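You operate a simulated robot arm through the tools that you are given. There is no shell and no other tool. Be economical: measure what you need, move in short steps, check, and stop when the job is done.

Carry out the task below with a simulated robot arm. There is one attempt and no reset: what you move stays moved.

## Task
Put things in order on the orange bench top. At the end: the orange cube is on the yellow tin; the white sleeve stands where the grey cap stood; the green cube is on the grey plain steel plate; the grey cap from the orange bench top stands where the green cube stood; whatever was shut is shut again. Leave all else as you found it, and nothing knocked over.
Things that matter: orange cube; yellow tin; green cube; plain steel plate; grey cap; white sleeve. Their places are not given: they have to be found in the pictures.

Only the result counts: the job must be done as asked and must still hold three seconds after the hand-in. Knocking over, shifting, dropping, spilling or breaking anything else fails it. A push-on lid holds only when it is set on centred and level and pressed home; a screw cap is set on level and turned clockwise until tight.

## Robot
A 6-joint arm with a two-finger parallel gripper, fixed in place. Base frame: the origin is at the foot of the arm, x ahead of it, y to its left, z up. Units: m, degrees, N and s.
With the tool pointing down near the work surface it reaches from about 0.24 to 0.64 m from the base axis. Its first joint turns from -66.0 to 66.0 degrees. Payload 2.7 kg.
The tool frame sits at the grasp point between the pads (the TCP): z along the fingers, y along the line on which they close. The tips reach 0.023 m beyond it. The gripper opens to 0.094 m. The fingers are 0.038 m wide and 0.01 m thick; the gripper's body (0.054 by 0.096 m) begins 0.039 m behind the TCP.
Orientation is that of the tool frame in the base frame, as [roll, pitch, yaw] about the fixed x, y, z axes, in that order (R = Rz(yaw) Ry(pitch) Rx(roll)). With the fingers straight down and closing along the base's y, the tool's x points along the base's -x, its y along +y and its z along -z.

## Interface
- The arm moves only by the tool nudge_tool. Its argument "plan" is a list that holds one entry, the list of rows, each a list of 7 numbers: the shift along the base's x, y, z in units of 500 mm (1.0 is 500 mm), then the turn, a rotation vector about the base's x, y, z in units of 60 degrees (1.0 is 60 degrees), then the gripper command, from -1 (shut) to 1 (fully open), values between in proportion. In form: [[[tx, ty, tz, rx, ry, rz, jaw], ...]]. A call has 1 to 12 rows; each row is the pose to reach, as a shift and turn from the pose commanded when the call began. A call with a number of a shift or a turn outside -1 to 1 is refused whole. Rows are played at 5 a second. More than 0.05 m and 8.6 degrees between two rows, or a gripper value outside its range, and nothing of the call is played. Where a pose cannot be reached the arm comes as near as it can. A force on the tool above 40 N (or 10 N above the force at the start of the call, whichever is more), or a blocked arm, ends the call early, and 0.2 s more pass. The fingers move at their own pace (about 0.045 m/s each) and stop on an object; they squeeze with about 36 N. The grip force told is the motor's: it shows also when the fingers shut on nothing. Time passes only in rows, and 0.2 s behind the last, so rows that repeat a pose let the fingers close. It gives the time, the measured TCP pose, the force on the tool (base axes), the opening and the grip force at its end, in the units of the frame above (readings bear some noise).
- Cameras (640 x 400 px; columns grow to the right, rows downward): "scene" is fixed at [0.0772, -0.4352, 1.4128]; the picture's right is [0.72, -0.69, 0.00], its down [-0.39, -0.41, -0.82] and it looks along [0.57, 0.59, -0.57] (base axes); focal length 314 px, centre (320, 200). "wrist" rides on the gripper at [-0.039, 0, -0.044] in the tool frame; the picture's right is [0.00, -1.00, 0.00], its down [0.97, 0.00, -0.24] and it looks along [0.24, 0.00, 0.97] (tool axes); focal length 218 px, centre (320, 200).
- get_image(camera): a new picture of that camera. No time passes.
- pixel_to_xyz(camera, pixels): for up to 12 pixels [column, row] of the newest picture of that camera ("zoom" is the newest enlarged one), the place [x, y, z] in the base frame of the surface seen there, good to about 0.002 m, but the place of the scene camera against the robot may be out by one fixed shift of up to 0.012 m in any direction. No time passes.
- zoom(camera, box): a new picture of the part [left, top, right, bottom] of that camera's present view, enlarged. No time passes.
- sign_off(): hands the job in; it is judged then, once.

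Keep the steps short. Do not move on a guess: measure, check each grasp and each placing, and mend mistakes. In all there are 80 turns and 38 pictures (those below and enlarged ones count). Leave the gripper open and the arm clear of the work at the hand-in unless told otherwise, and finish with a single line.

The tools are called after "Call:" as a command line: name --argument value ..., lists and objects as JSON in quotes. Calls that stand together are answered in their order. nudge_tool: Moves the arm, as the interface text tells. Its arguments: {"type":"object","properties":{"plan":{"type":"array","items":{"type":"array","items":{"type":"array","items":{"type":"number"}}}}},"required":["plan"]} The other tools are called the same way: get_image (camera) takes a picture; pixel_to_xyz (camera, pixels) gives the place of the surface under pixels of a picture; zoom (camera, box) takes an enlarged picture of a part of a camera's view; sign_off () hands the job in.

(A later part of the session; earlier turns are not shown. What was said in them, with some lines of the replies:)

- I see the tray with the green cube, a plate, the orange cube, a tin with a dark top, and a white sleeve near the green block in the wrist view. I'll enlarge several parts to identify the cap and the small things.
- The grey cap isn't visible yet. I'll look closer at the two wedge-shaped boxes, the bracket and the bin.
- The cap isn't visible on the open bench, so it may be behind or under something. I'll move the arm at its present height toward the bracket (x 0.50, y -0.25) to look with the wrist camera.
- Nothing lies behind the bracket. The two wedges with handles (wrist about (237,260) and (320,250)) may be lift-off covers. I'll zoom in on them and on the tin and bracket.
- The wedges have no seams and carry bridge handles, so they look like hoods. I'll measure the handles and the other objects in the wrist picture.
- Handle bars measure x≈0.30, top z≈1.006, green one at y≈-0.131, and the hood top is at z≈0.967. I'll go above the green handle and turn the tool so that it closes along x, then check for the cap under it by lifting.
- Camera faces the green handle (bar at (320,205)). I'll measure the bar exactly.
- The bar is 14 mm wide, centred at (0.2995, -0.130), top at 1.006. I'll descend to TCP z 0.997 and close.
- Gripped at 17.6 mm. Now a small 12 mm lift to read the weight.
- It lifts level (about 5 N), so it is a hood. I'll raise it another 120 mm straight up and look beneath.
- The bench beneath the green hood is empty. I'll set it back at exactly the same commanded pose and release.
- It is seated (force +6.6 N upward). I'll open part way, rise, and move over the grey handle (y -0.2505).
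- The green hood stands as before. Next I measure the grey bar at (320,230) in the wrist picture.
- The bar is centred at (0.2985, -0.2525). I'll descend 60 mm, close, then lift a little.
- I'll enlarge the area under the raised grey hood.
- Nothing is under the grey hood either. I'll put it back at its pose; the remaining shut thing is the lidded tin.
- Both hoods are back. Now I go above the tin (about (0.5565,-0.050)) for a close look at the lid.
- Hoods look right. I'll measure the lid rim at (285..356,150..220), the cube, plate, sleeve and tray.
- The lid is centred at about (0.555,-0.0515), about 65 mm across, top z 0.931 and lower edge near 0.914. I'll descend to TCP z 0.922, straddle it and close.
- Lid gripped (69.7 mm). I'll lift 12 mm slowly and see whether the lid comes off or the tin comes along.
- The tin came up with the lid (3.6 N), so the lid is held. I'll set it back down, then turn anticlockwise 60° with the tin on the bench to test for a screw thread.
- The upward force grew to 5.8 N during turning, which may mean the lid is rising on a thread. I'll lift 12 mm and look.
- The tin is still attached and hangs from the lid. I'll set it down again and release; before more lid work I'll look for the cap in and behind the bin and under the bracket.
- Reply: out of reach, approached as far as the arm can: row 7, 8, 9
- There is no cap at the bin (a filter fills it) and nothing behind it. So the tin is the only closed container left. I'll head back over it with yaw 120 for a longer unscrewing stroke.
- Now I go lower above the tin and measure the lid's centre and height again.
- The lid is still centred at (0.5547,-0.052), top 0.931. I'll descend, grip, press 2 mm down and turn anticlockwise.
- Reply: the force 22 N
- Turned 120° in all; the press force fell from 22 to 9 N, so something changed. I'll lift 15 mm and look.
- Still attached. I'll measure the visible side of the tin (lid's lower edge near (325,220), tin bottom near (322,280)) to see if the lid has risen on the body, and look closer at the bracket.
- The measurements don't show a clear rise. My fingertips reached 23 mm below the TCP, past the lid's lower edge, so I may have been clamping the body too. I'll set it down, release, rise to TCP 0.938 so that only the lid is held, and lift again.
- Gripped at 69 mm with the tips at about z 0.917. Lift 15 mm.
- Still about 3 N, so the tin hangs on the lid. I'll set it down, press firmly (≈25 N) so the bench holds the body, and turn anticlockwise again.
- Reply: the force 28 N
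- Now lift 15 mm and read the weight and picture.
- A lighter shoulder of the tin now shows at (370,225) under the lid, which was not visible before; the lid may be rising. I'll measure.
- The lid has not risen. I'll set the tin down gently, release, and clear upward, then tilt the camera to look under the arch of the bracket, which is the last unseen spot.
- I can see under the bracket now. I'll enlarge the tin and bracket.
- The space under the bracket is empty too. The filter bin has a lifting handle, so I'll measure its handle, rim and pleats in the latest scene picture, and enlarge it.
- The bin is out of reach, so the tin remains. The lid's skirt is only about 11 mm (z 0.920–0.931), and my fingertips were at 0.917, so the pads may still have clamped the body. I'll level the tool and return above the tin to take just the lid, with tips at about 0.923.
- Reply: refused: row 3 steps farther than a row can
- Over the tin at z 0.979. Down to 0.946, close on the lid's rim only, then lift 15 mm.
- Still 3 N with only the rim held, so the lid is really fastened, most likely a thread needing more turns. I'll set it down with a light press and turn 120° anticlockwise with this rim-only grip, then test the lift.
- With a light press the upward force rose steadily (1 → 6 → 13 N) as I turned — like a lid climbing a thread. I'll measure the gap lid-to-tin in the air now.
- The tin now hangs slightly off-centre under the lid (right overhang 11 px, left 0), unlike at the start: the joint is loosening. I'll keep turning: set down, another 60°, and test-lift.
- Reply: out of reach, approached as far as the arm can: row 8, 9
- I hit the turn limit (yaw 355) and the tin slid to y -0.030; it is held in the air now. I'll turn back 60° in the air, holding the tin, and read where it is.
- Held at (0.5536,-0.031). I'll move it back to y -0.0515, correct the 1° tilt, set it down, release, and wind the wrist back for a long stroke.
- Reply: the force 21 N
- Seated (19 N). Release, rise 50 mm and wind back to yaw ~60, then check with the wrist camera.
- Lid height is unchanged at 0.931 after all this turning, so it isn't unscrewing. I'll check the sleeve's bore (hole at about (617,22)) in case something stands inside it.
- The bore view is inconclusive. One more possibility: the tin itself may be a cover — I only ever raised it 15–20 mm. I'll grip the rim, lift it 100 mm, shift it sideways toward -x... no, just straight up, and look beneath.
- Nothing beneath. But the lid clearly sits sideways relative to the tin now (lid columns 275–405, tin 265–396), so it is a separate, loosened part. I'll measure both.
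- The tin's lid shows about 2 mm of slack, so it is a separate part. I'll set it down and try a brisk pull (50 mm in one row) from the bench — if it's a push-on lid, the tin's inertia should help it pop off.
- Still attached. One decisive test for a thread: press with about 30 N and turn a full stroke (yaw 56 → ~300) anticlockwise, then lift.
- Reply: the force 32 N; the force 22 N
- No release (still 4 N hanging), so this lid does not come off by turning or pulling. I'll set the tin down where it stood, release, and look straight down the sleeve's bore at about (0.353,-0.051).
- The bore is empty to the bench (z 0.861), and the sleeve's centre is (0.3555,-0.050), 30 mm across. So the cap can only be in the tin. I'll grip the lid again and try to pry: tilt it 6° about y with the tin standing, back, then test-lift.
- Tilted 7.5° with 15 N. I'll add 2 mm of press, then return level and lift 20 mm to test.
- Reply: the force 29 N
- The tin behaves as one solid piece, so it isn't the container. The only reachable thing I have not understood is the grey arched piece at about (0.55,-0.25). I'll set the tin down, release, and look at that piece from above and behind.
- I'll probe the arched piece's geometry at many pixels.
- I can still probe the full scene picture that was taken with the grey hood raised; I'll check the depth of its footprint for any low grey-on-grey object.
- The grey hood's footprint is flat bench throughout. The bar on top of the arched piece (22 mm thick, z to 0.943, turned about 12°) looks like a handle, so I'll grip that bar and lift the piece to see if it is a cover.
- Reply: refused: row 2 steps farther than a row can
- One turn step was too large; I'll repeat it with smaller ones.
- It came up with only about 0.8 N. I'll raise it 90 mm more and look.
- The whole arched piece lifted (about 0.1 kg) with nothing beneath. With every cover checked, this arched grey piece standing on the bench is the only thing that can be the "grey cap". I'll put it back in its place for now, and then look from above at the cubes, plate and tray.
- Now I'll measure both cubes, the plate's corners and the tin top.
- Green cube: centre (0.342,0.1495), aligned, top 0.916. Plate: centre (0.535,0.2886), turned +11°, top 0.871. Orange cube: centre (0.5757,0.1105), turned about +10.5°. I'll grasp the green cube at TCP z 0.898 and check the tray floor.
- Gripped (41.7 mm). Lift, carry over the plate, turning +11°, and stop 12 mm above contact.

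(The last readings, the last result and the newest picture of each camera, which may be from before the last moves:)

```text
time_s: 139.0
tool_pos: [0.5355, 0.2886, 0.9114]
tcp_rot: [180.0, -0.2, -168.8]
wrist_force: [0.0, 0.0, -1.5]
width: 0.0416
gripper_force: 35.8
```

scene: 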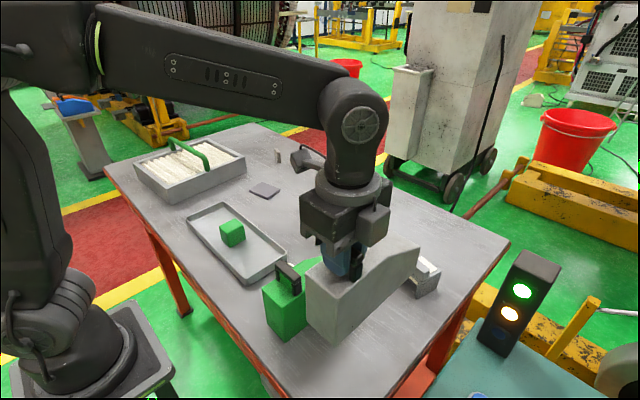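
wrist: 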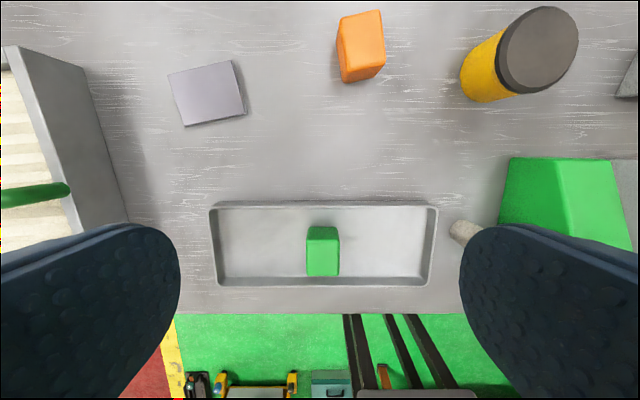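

Above the plate at (0.5355,0.2886). Lower 12 mm in small steps.

Call:
nudge_tool --plan '[[[0, 0, -0.012, 0, 0, 0, -1], [0, 0, -0.02, 0, 0, 0, -1], [0, 0, -0.024, 0, 0, 0, -1], [0, 0, -0.024, 0, 0, 0, -1]]]'

```text
time_s: 140.0
tool_pos: [0.5359, 0.2891, 0.9014]
tcp_rot: [179.9, 0.0, -168.8]
wrist_force: [-1.8, 0.2, 3.8]
width: 0.0414
gripper_force: 36.0
```

Contact at +3.8 N. I'll release, rise, and travel to the arched grey cap, turning to its bar's direction.

Call:
nudge_tool --plan '[[[0, 0, 0, 0, 0, 0, 1], [0, 0, 0, 0, 0, 0, 1], [0, 0, 0, 0, 0, 0, 1], [0, 0, 0.08, 0, 0, 0, 1], [0, 0, 0.16, 0, 0, 0, 1], [0, -0.06, 0.24, 0, 0, 0.1, 1], [0, -0.15, 0.24, 0, 0, 0.2, 1], [0, -0.24, 0.24, 0, 0, 0.3, 1], [0, -0.33, 0.24, 0, 0, 0.4, 1], [0, -0.42, 0.24, 0, 0, 0.5, 0.6], [0, -0.51, 0.24, 0, 0, 0.6, 0.3], [0, -0.6, 0.24, 0, 0, 0.7, 0.3]]]'

Call:
nudge_tool --plan '[[[0, -0.09, 0, 0, 0, 0.1, 0.3], [0, -0.18, 0, 0, 0, 0.2, 0.3], [0, -0.27, 0, 0, 0, 0.3, 0.3], [0, -0.36, 0, 0, 0, 0.408, 0.3], [-0.002, -0.43, 0, 0, 0, 0.408, 0.3], [-0.002, -0.47, 0, 0, 0, 0.408, 0.3], [-0.002, -0.47, 0, 0, 0, 0.408, 0.3]]]'

```text
time_s: 142.6
tool_pos: [0.5345, -0.0108, 1.0198]
tcp_rot: [180.0, -0.1, -126.6]
wrist_force: [-0.1, 1.1, 0.3]
width: 0.0613
gripper_force: 0.0
```

```text
time_s: 144.2
tool_pos: [0.5336, -0.2464, 1.0175]
tcp_rot: [180.0, -0.1, -102.4]
wrist_force: [0.2, 0.1, -0.5]
width: 0.0611
gripper_force: 0.1
```

Above the bar. I'll descend to z 0.9465, grip, and lift to 1.07.

Call:
nudge_tool --plan '[[[0, 0, -0.08, 0, 0, 0, 0.3], [0, 0, -0.13, 0, 0, 0, 0.3], [0, 0, -0.149, 0, 0, 0, 0.3], [0, 0, -0.149, 0, 0, 0, -1], [0, 0, -0.149, 0, 0, 0, -1], [0, 0, -0.149, 0, 0, 0, -1], [0, 0, -0.149, 0, 0, 0, -1], [0, 0, -0.1, 0, 0, 0, -1], [0, 0, -0.02, 0, 0, 0, -1], [0, 0, 0.06, 0, 0, 0, -1], [0, 0, 0.098, 0, 0, 0, -1]]]'

Call:
nudge_tool --plan '[[[-0.042, 0.08, 0, 0, 0, 0, -1], [-0.085, 0.16, 0, 0, 0, 0, -1], [-0.127, 0.24, 0, 0, 0, 0, -1], [-0.17, 0.32, 0, 0, 0, 0, -1], [-0.212, 0.4, 0, 0, 0, 0, -1], [-0.254, 0.48, 0, 0, 0, 0, -1], [-0.297, 0.56, 0, 0, 0, 0, -1], [-0.339, 0.64, 0, 0, 0, 0, -1], [-0.381, 0.72, 0, 0, 0, 0, -1], [-0.424, 0.801, 0, 0, 0, 0, -1], [-0.424, 0.801, 0, 0, 0, 0, -1]]]'

```text
time_s: 146.6
tool_pos: [0.5344, -0.2463, 1.0713]
tcp_rot: [-180.0, -0.1, -102.4]
wrist_force: [-0.3, -0.5, -0.8]
width: 0.0195
gripper_force: 36.1
```

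```text
time_s: 149.0
tool_pos: [0.3222, 0.1538, 1.0705]
tcp_rot: [180.0, -0.1, -102.3]
wrist_force: [1.3, 0.4, -1.0]
width: 0.0196
gripper_force: 35.7
```

Held over the tray at (0.322,0.154). Lower to the tray floor in steps.

Call:
nudge_tool --plan '[[[0, 0, -0.08, 0, 0, 0, -1], [0, 0, -0.16, 0, 0, 0, -1], [0, 0, -0.21, 0, 0, 0, -1], [0, 0, -0.225, 0, 0, 0, -1], [0, 0, -0.231, 0, 0, 0, -1], [0, 0, -0.231, 0, 0, 0, -1]]]'

```text
time_s: 150.4
tool_pos: [0.3228, 0.1548, 0.9548]
tcp_rot: [-180.0, -0.1, -102.2]
wrist_force: [-0.4, 0.0, -1.0]
width: 0.0193
gripper_force: 35.9
```

Still hanging (-1 N). Lower in 1 mm steps.

Call:
nudge_tool --plan '[[[0, 0, -0.002, 0, 0, 0, -1], [0, 0, -0.003, 0, 0, 0, -1], [0, 0, -0.003, 0, 0, 0, -1]]]'

```text
time_s: 151.2
tool_pos: [0.3227, 0.1546, 0.9518]
tcp_rot: [-179.9, -0.1, -102.3]
wrist_force: [0.2, -0.3, -1.0]
width: 0.0195
gripper_force: 36.0
```

Call:
nudge_tool --plan '[[[0, 0, -0.002, 0, 0, 0, -1], [0, 0, -0.004, 0, 0, 0, -1], [0, 0, -0.004, 0, 0, 0, -1]]]'

```text
time_s: 152.0
tool_pos: [0.3231, 0.1527, 0.951]
tcp_rot: [180.0, -0.2, -102.3]
wrist_force: [-0.4, -0.4, -1.0]
width: 0.0198
gripper_force: 35.9
```

Still -1 N; two millimetres more.

Call:
nudge_tool --plan '[[[0, 0, -0.002, 0, 0, 0, -1], [0, 0, -0.004, 0, 0, 0, -1], [0, 0, -0.005, 0, 0, 0, -1], [0, 0, -0.005, 0, 0, 0, -1]]]'

```text
time_s: 153.0
tool_pos: [0.3233, 0.1543, 0.9495]
tcp_rot: [-179.9, 0.0, -102.3]
wrist_force: [-7.5, -0.8, 30.1]
width: 0.0199
gripper_force: 36.1
```

Contact (30 N); I'll ease 2 mm up, release, rise, and go straight to the sleeve at (0.3555,-0.050), grasp it at TCP z 0.890 and lift.

Call:
nudge_tool --plan '[[[0, 0, 0.004, 0, 0, 0, -1], [0, 0, 0.004, 0, 0, 0, 0.3], [0, 0, 0.004, 0, 0, 0, 0.3], [0, 0, 0.004, 0, 0, 0, 0.3], [0, 0, 0.1, 0, 0, 0, 0.3], [0, 0, 0.19, 0, 0, 0, 0.3], [0.013, -0.08, 0.203, 0, 0, 0.05, 0.3], [0.026, -0.165, 0.203, 0, 0, 0.1, 0.3], [0.04, -0.25, 0.203, 0, 0, 0.15, 0.3], [0.054, -0.335, 0.203, 0, 0, 0.205, 0.3], [0.067, -0.408, 0.203, 0, 0, 0.205, 0.3], [0.067, -0.408, 0.203, 0, 0, 0.205, 0.3]]]'

Call:
nudge_tool --plan '[[[0, 0, -0.09, 0, 0, 0, 0.3], [0, 0, -0.18, 0, 0, 0, 0.3], [0, 0, -0.26, 0, 0, 0, 0.3], [0, 0, -0.319, 0, 0, 0, 0.3], [0, 0, -0.319, 0, 0, 0, -1], [0, 0, -0.319, 0, 0, 0, -1], [0, 0, -0.319, 0, 0, 0, -1], [0, 0, -0.319, 0, 0, 0, -1], [0, 0, -0.24, 0, 0, 0, -1], [0, 0, -0.15, 0, 0, 0, -1], [0, 0, -0.06, 0, 0, 0, -1], [0, 0, 0, 0, 0, 0, -1]]]'

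```text
time_s: 155.6
tool_pos: [0.356, -0.0491, 1.0501]
tcp_rot: [180.0, -0.1, -90.0]
wrist_force: [0.5, 0.8, 0.7]
width: 0.0612
gripper_force: 0.2
```

```text
time_s: 156.6
tool_pos: [0.3581, -0.0513, 0.9006]
tcp_rot: [-179.4, -0.3, -90.4]
wrist_force: [-3.0, 0.2, 13.5]
width: 0.0433
gripper_force: 0.0
stopped in row 5: the force on the tool passed its limit (the readings are from after the stop); the commanded pose is now the measured one
```

The descent was stopped by a contact (TCP 0.9006, half-closed). I'll check where the sleeve was in the last wrist picture before moving more.

Call:
pixel_to_xyz --camera "wrist" --pixels '[[455, 225], [462, 232], [470, 228], [475, 235], [458, 240], [465, 222], [452, 235], [480, 230], [448, 228], [462, 245]]'

Call:
nudge_tool --plan '[[[0, 0, 0, 0, 0, 0, 0], [0, 0, 0.004, 0, 0, 0, 0.3], [0, 0, 0.02, 0, 0, 0, 0.3], [0, 0, 0.06, 0, 0, 0, 0.3], [0, 0, 0.12, 0, 0, 0, 0.3]]]'

```text
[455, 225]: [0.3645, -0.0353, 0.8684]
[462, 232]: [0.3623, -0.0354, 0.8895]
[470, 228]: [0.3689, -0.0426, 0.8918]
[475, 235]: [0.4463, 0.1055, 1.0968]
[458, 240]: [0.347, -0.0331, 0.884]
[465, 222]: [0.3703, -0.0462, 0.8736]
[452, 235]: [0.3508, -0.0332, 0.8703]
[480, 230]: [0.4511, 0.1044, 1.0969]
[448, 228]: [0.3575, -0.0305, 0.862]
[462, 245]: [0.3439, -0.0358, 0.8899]
```

```text
time_s: 157.8
tool_pos: [0.3573, -0.0502, 0.9613]
tcp_rot: [-179.6, -0.3, -90.5]
wrist_force: [0.5, 0.3, -0.8]
width: 0.061
gripper_force: 0.1
5 turns are left
```

Five turns left, so I must batch. The sleeve stands upright at about (0.356,-0.050); low down the wrist evidently touched the hood's handle, so I'll grip the sleeve higher (TCP 0.908), carry it to the cap's old place (0.555,-0.251), lower it to the same height, release and rise.

Call:
nudge_tool --plan '[[[-0.0046, 0.0032, -0.04, 0.005, 0.01, 0.007, 0.3], [-0.0046, 0.0032, -0.085, 0.005, 0.01, 0.007, 0.3], [-0.0046, 0.0032, -0.105, 0.005, 0.01, 0.007, 0.3], [-0.0046, 0.0032, -0.105, 0.005, 0.01, 0.007, -1], [-0.0046, 0.0032, -0.105, 0.005, 0.01, 0.007, -1], [-0.0046, 0.0032, -0.105, 0.005, 0.01, 0.007, -1], [-0.0046, 0.0032, -0.105, 0.005, 0.01, 0.007, -1], [-0.0046, 0.0032, -0.05, 0.005, 0.01, 0.007, -1], [-0.0046, 0.0032, 0.04, 0.005, 0.01, 0.007, -1], [-0.0046, 0.0032, 0.13, 0.005, 0.01, 0.007, -1], [-0.0046, 0.0032, 0.2, 0.005, 0.01, 0.007, -1]]]'

Call:
nudge_tool --plan '[[[0.057, -0.0576, 0, 0, 0, 0, -1], [0.114, -0.115, 0, 0, 0, 0, -1], [0.171, -0.173, 0, 0, 0, 0, -1], [0.228, -0.23, 0, 0, 0, 0, -1], [0.285, -0.288, 0, 0, 0, 0, -1], [0.342, -0.345, 0, 0, 0, 0, -1], [0.398, -0.403, 0, 0, 0, 0, -1], [0.398, -0.403, -0.09, 0, 0, 0, -1], [0.398, -0.403, -0.18, 0, 0, 0, -1], [0.398, -0.403, -0.25, 0, 0, 0, -1], [0.398, -0.403, -0.25, 0, 0, 0, -1]]]'

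Call:
nudge_tool --plan '[[[0, 0, -0.03, 0, 0, 0, -1], [0, 0, -0.045, 0, 0, 0, -1], [0, 0, -0.053, 0, 0, 0, -1], [0, 0, -0.055, 0, 0, 0, -1], [0, 0, -0.055, 0, 0, 0, -1]]]'

```text
time_s: 160.2
tool_pos: [0.3581, -0.049, 1.0588]
tcp_rot: [179.7, 0.0, -89.8]
wrist_force: [0.1, 0.3, -0.4]
width: 0.0323
gripper_force: 35.9
```

```text
time_s: 162.6
tool_pos: [0.5547, -0.252, 0.9329]
tcp_rot: [179.7, -0.1, -89.8]
wrist_force: [-0.4, 0.3, -0.3]
width: 0.0324
gripper_force: 35.9
```

```text
time_s: 163.8
tool_pos: [0.5554, -0.2494, 0.9086]
tcp_rot: [179.9, -0.2, -89.8]
wrist_force: [-7.7, 3.6, 18.6]
width: 0.0321
gripper_force: 35.7
4 turns are left
```

Sleeve is down (18 N contact). I'll release it, rise, go to the orange cube at (0.5757,0.1105) turned +10°, grasp, lift and carry it to hover just above the tin at (0.557,-0.050).

Call:
nudge_tool --plan '[[[0, 0, 0.003, 0, 0, 0, -1], [0, 0, 0.003, 0, 0, 0, 0.3], [0, 0, 0.003, 0, 0, 0, 0.3], [0, 0, 0.003, 0, 0, 0, 0.3], [0, 0, 0.09, 0, 0, 0, 0.3], [0, 0, 0.18, 0, 0, 0, 0.3], [0, 0, 0.27, 0, 0, 0, 0.6], [0.01, 0.09, 0.28, 0, 0, 0, 1], [0.02, 0.18, 0.28, 0, 0, 0, 1], [0.03, 0.27, 0.28, 0, 0, 0, 1], [0.04, 0.36, 0.28, 0, 0, 0, 1]]]'

Call:
nudge_tool --plan '[[[0, 0.09, 0, 0, 0, 0.06, 1], [0, 0.18, 0, 0, 0, 0.12, 1], [0, 0.27, 0, 0, 0, 0.172, 1], [0.002, 0.363, 0, 0, 0, 0.172, 1], [0.002, 0.363, -0.09, 0, 0, 0.172, 1], [0.002, 0.363, -0.18, 0, 0, 0.172, 1], [0.002, 0.363, -0.26, 0, 0, 0.172, 1], [0.002, 0.363, -0.312, 0, 0, 0.172, 1], [0.002, 0.363, -0.312, 0, 0, 0.172, 1]]]'

Call:
nudge_tool --plan '[[[0, 0, 0, 0, 0, 0, -1], [0, 0, 0, 0, 0, 0, -1], [0, 0, 0, 0, 0, 0, -1], [0, 0, 0, 0, 0, 0, -1], [0, 0, 0.08, 0, 0, 0, -1], [0, 0, 0.17, 0, 0, 0, -1], [0, 0, 0.26, 0, 0, 0, -1], [-0.009, -0.08, 0.28, 0, 0, 0, -1], [-0.018, -0.16, 0.28, 0, 0, 0, -1], [-0.027, -0.24, 0.28, 0, 0, 0, -1], [-0.037, -0.321, 0.28, 0, 0, 0, -1], [-0.037, -0.321, 0.28, 0, 0, 0, -1]]]'

Call:
nudge_tool --plan '[[[0, 0, -0.06, 0, 0, 0, -1], [0, 0, -0.11, 0, 0, 0, -1], [0, 0, -0.12, 0, 0, 0, -1], [0, 0, -0.12, 0, 0, 0, -1]]]'

```text
time_s: 166.2
tool_pos: [0.5755, -0.07, 1.0477]
tcp_rot: [179.8, 0.0, -89.9]
wrist_force: [-0.3, -0.2, 0.7]
width: 0.094
gripper_force: 0.0
```

```text
time_s: 168.2
tool_pos: [0.5745, 0.11, 0.8914]
tcp_rot: [179.9, 0.0, -79.5]
wrist_force: [0.3, 0.1, 0.8]
width: 0.094
gripper_force: 0.1
```

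```text
time_s: 170.8
tool_pos: [0.5566, -0.0518, 1.0314]
tcp_rot: [179.8, 0.0, -79.5]
wrist_force: [-0.3, -0.1, -0.7]
width: 0.0495
gripper_force: 35.7
```

```text
time_s: 171.8
tool_pos: [0.5568, -0.0501, 0.9708]
tcp_rot: [179.9, 0.0, -79.5]
wrist_force: [0.1, -0.5, -0.7]
width: 0.0495
gripper_force: 36.2
3 turns are left
```

The orange cube is held (49.5 mm) above the tin. I'll lower about 10 mm to contact, release, rise clear, and take the last picture.

Call:
nudge_tool --plan '[[[0, 0, -0.01, 0, 0, 0, -1], [0, 0, -0.015, 0, 0, 0, -1], [0, 0, -0.019, 0, 0, 0, -1], [0, 0, -0.0205, 0, 0, 0, -1], [0, 0, -0.0205, 0, 0, 0, -1]]]'

Call:
nudge_tool --plan '[[[0, 0, 0, 0, 0, 0, 0.4], [0, 0, 0, 0, 0, 0, 0.8], [0, 0, 0, 0, 0, 0, 0.9], [0, 0, 0, 0, 0, 0, 0.9], [0, 0, 0.07, 0, 0, 0, 0.9], [0, 0, 0.15, 0, 0, 0, 1], [0, 0, 0.24, 0, 0, 0, 1], [-0.06, 0.06, 0.3, 0, 0, 0, 1], [-0.12, 0.12, 0.34, 0, 0, 0, 1], [-0.18, 0.18, 0.36, 0, 0, 0, 1], [-0.24, 0.24, 0.36, 0, 0, 0, 1], [-0.3, 0.3, 0.36, 0, 0, 0, 1]]]'

Call:
get_image --camera "scene"

```text
time_s: 173.0
tool_pos: [0.559, -0.0504, 0.9621]
tcp_rot: [179.9, 0.1, -79.5]
wrist_force: [-3.2, -0.4, 10.4]
width: 0.0496
gripper_force: 35.3
```

```text
refused: row 8 steps farther than a row can; nothing moved
```

```text
0 pictures are left
2 turns are left
```

scene: 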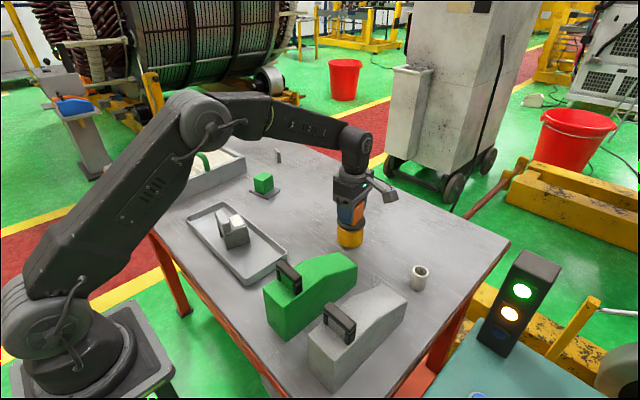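

The picture shows the sleeve at (420,275), the green cube on the plate, the arched piece in the tray, and both hoods standing. The release was refused because one step was too large. I'll repeat it with smaller steps.

Call:
nudge_tool --plan '[[[0, 0, 0, 0, 0, 0, 0.4], [0, 0, 0, 0, 0, 0, 0.8], [0, 0, 0, 0, 0, 0, 0.9], [0, 0, 0, 0, 0, 0, 0.9], [0, 0, 0.06, 0, 0, 0, 0.9], [0, 0, 0.13, 0, 0, 0, 1], [0, 0, 0.2, 0, 0, 0, 1], [0, 0, 0.27, 0, 0, 0, 1], [-0.04, 0.04, 0.3, 0, 0, 0, 1], [-0.08, 0.08, 0.32, 0, 0, 0, 1], [-0.12, 0.12, 0.32, 0, 0, 0, 1], [-0.12, 0.12, 0.32, 0, 0, 0, 1]]]'

```text
time_s: 175.6
tool_pos: [0.4974, 0.0104, 1.1208]
tcp_rot: [179.8, 0.1, -79.6]
wrist_force: [-0.7, 0.4, -0.1]
width: 0.094
gripper_force: 0.1
1 turns are left
```

The orange cube is released on the tin, the gripper is open and the arm is clear. One doubt remains: I never saw a plain cap, so the grey arched piece was taken as the "grey cap" by elimination.

Call:
sign_off

```text
The job is handed in.
```

Handed in, but unsure it passes: I never found a plain grey cap, so I moved the grey arched piece in its place by elimination; the orange cube, green cube and sleeve were set as asked (the cube's release on the tin not pictured), both hoods I lifted are back, and the tin may sit about 4 mm off its old spot.
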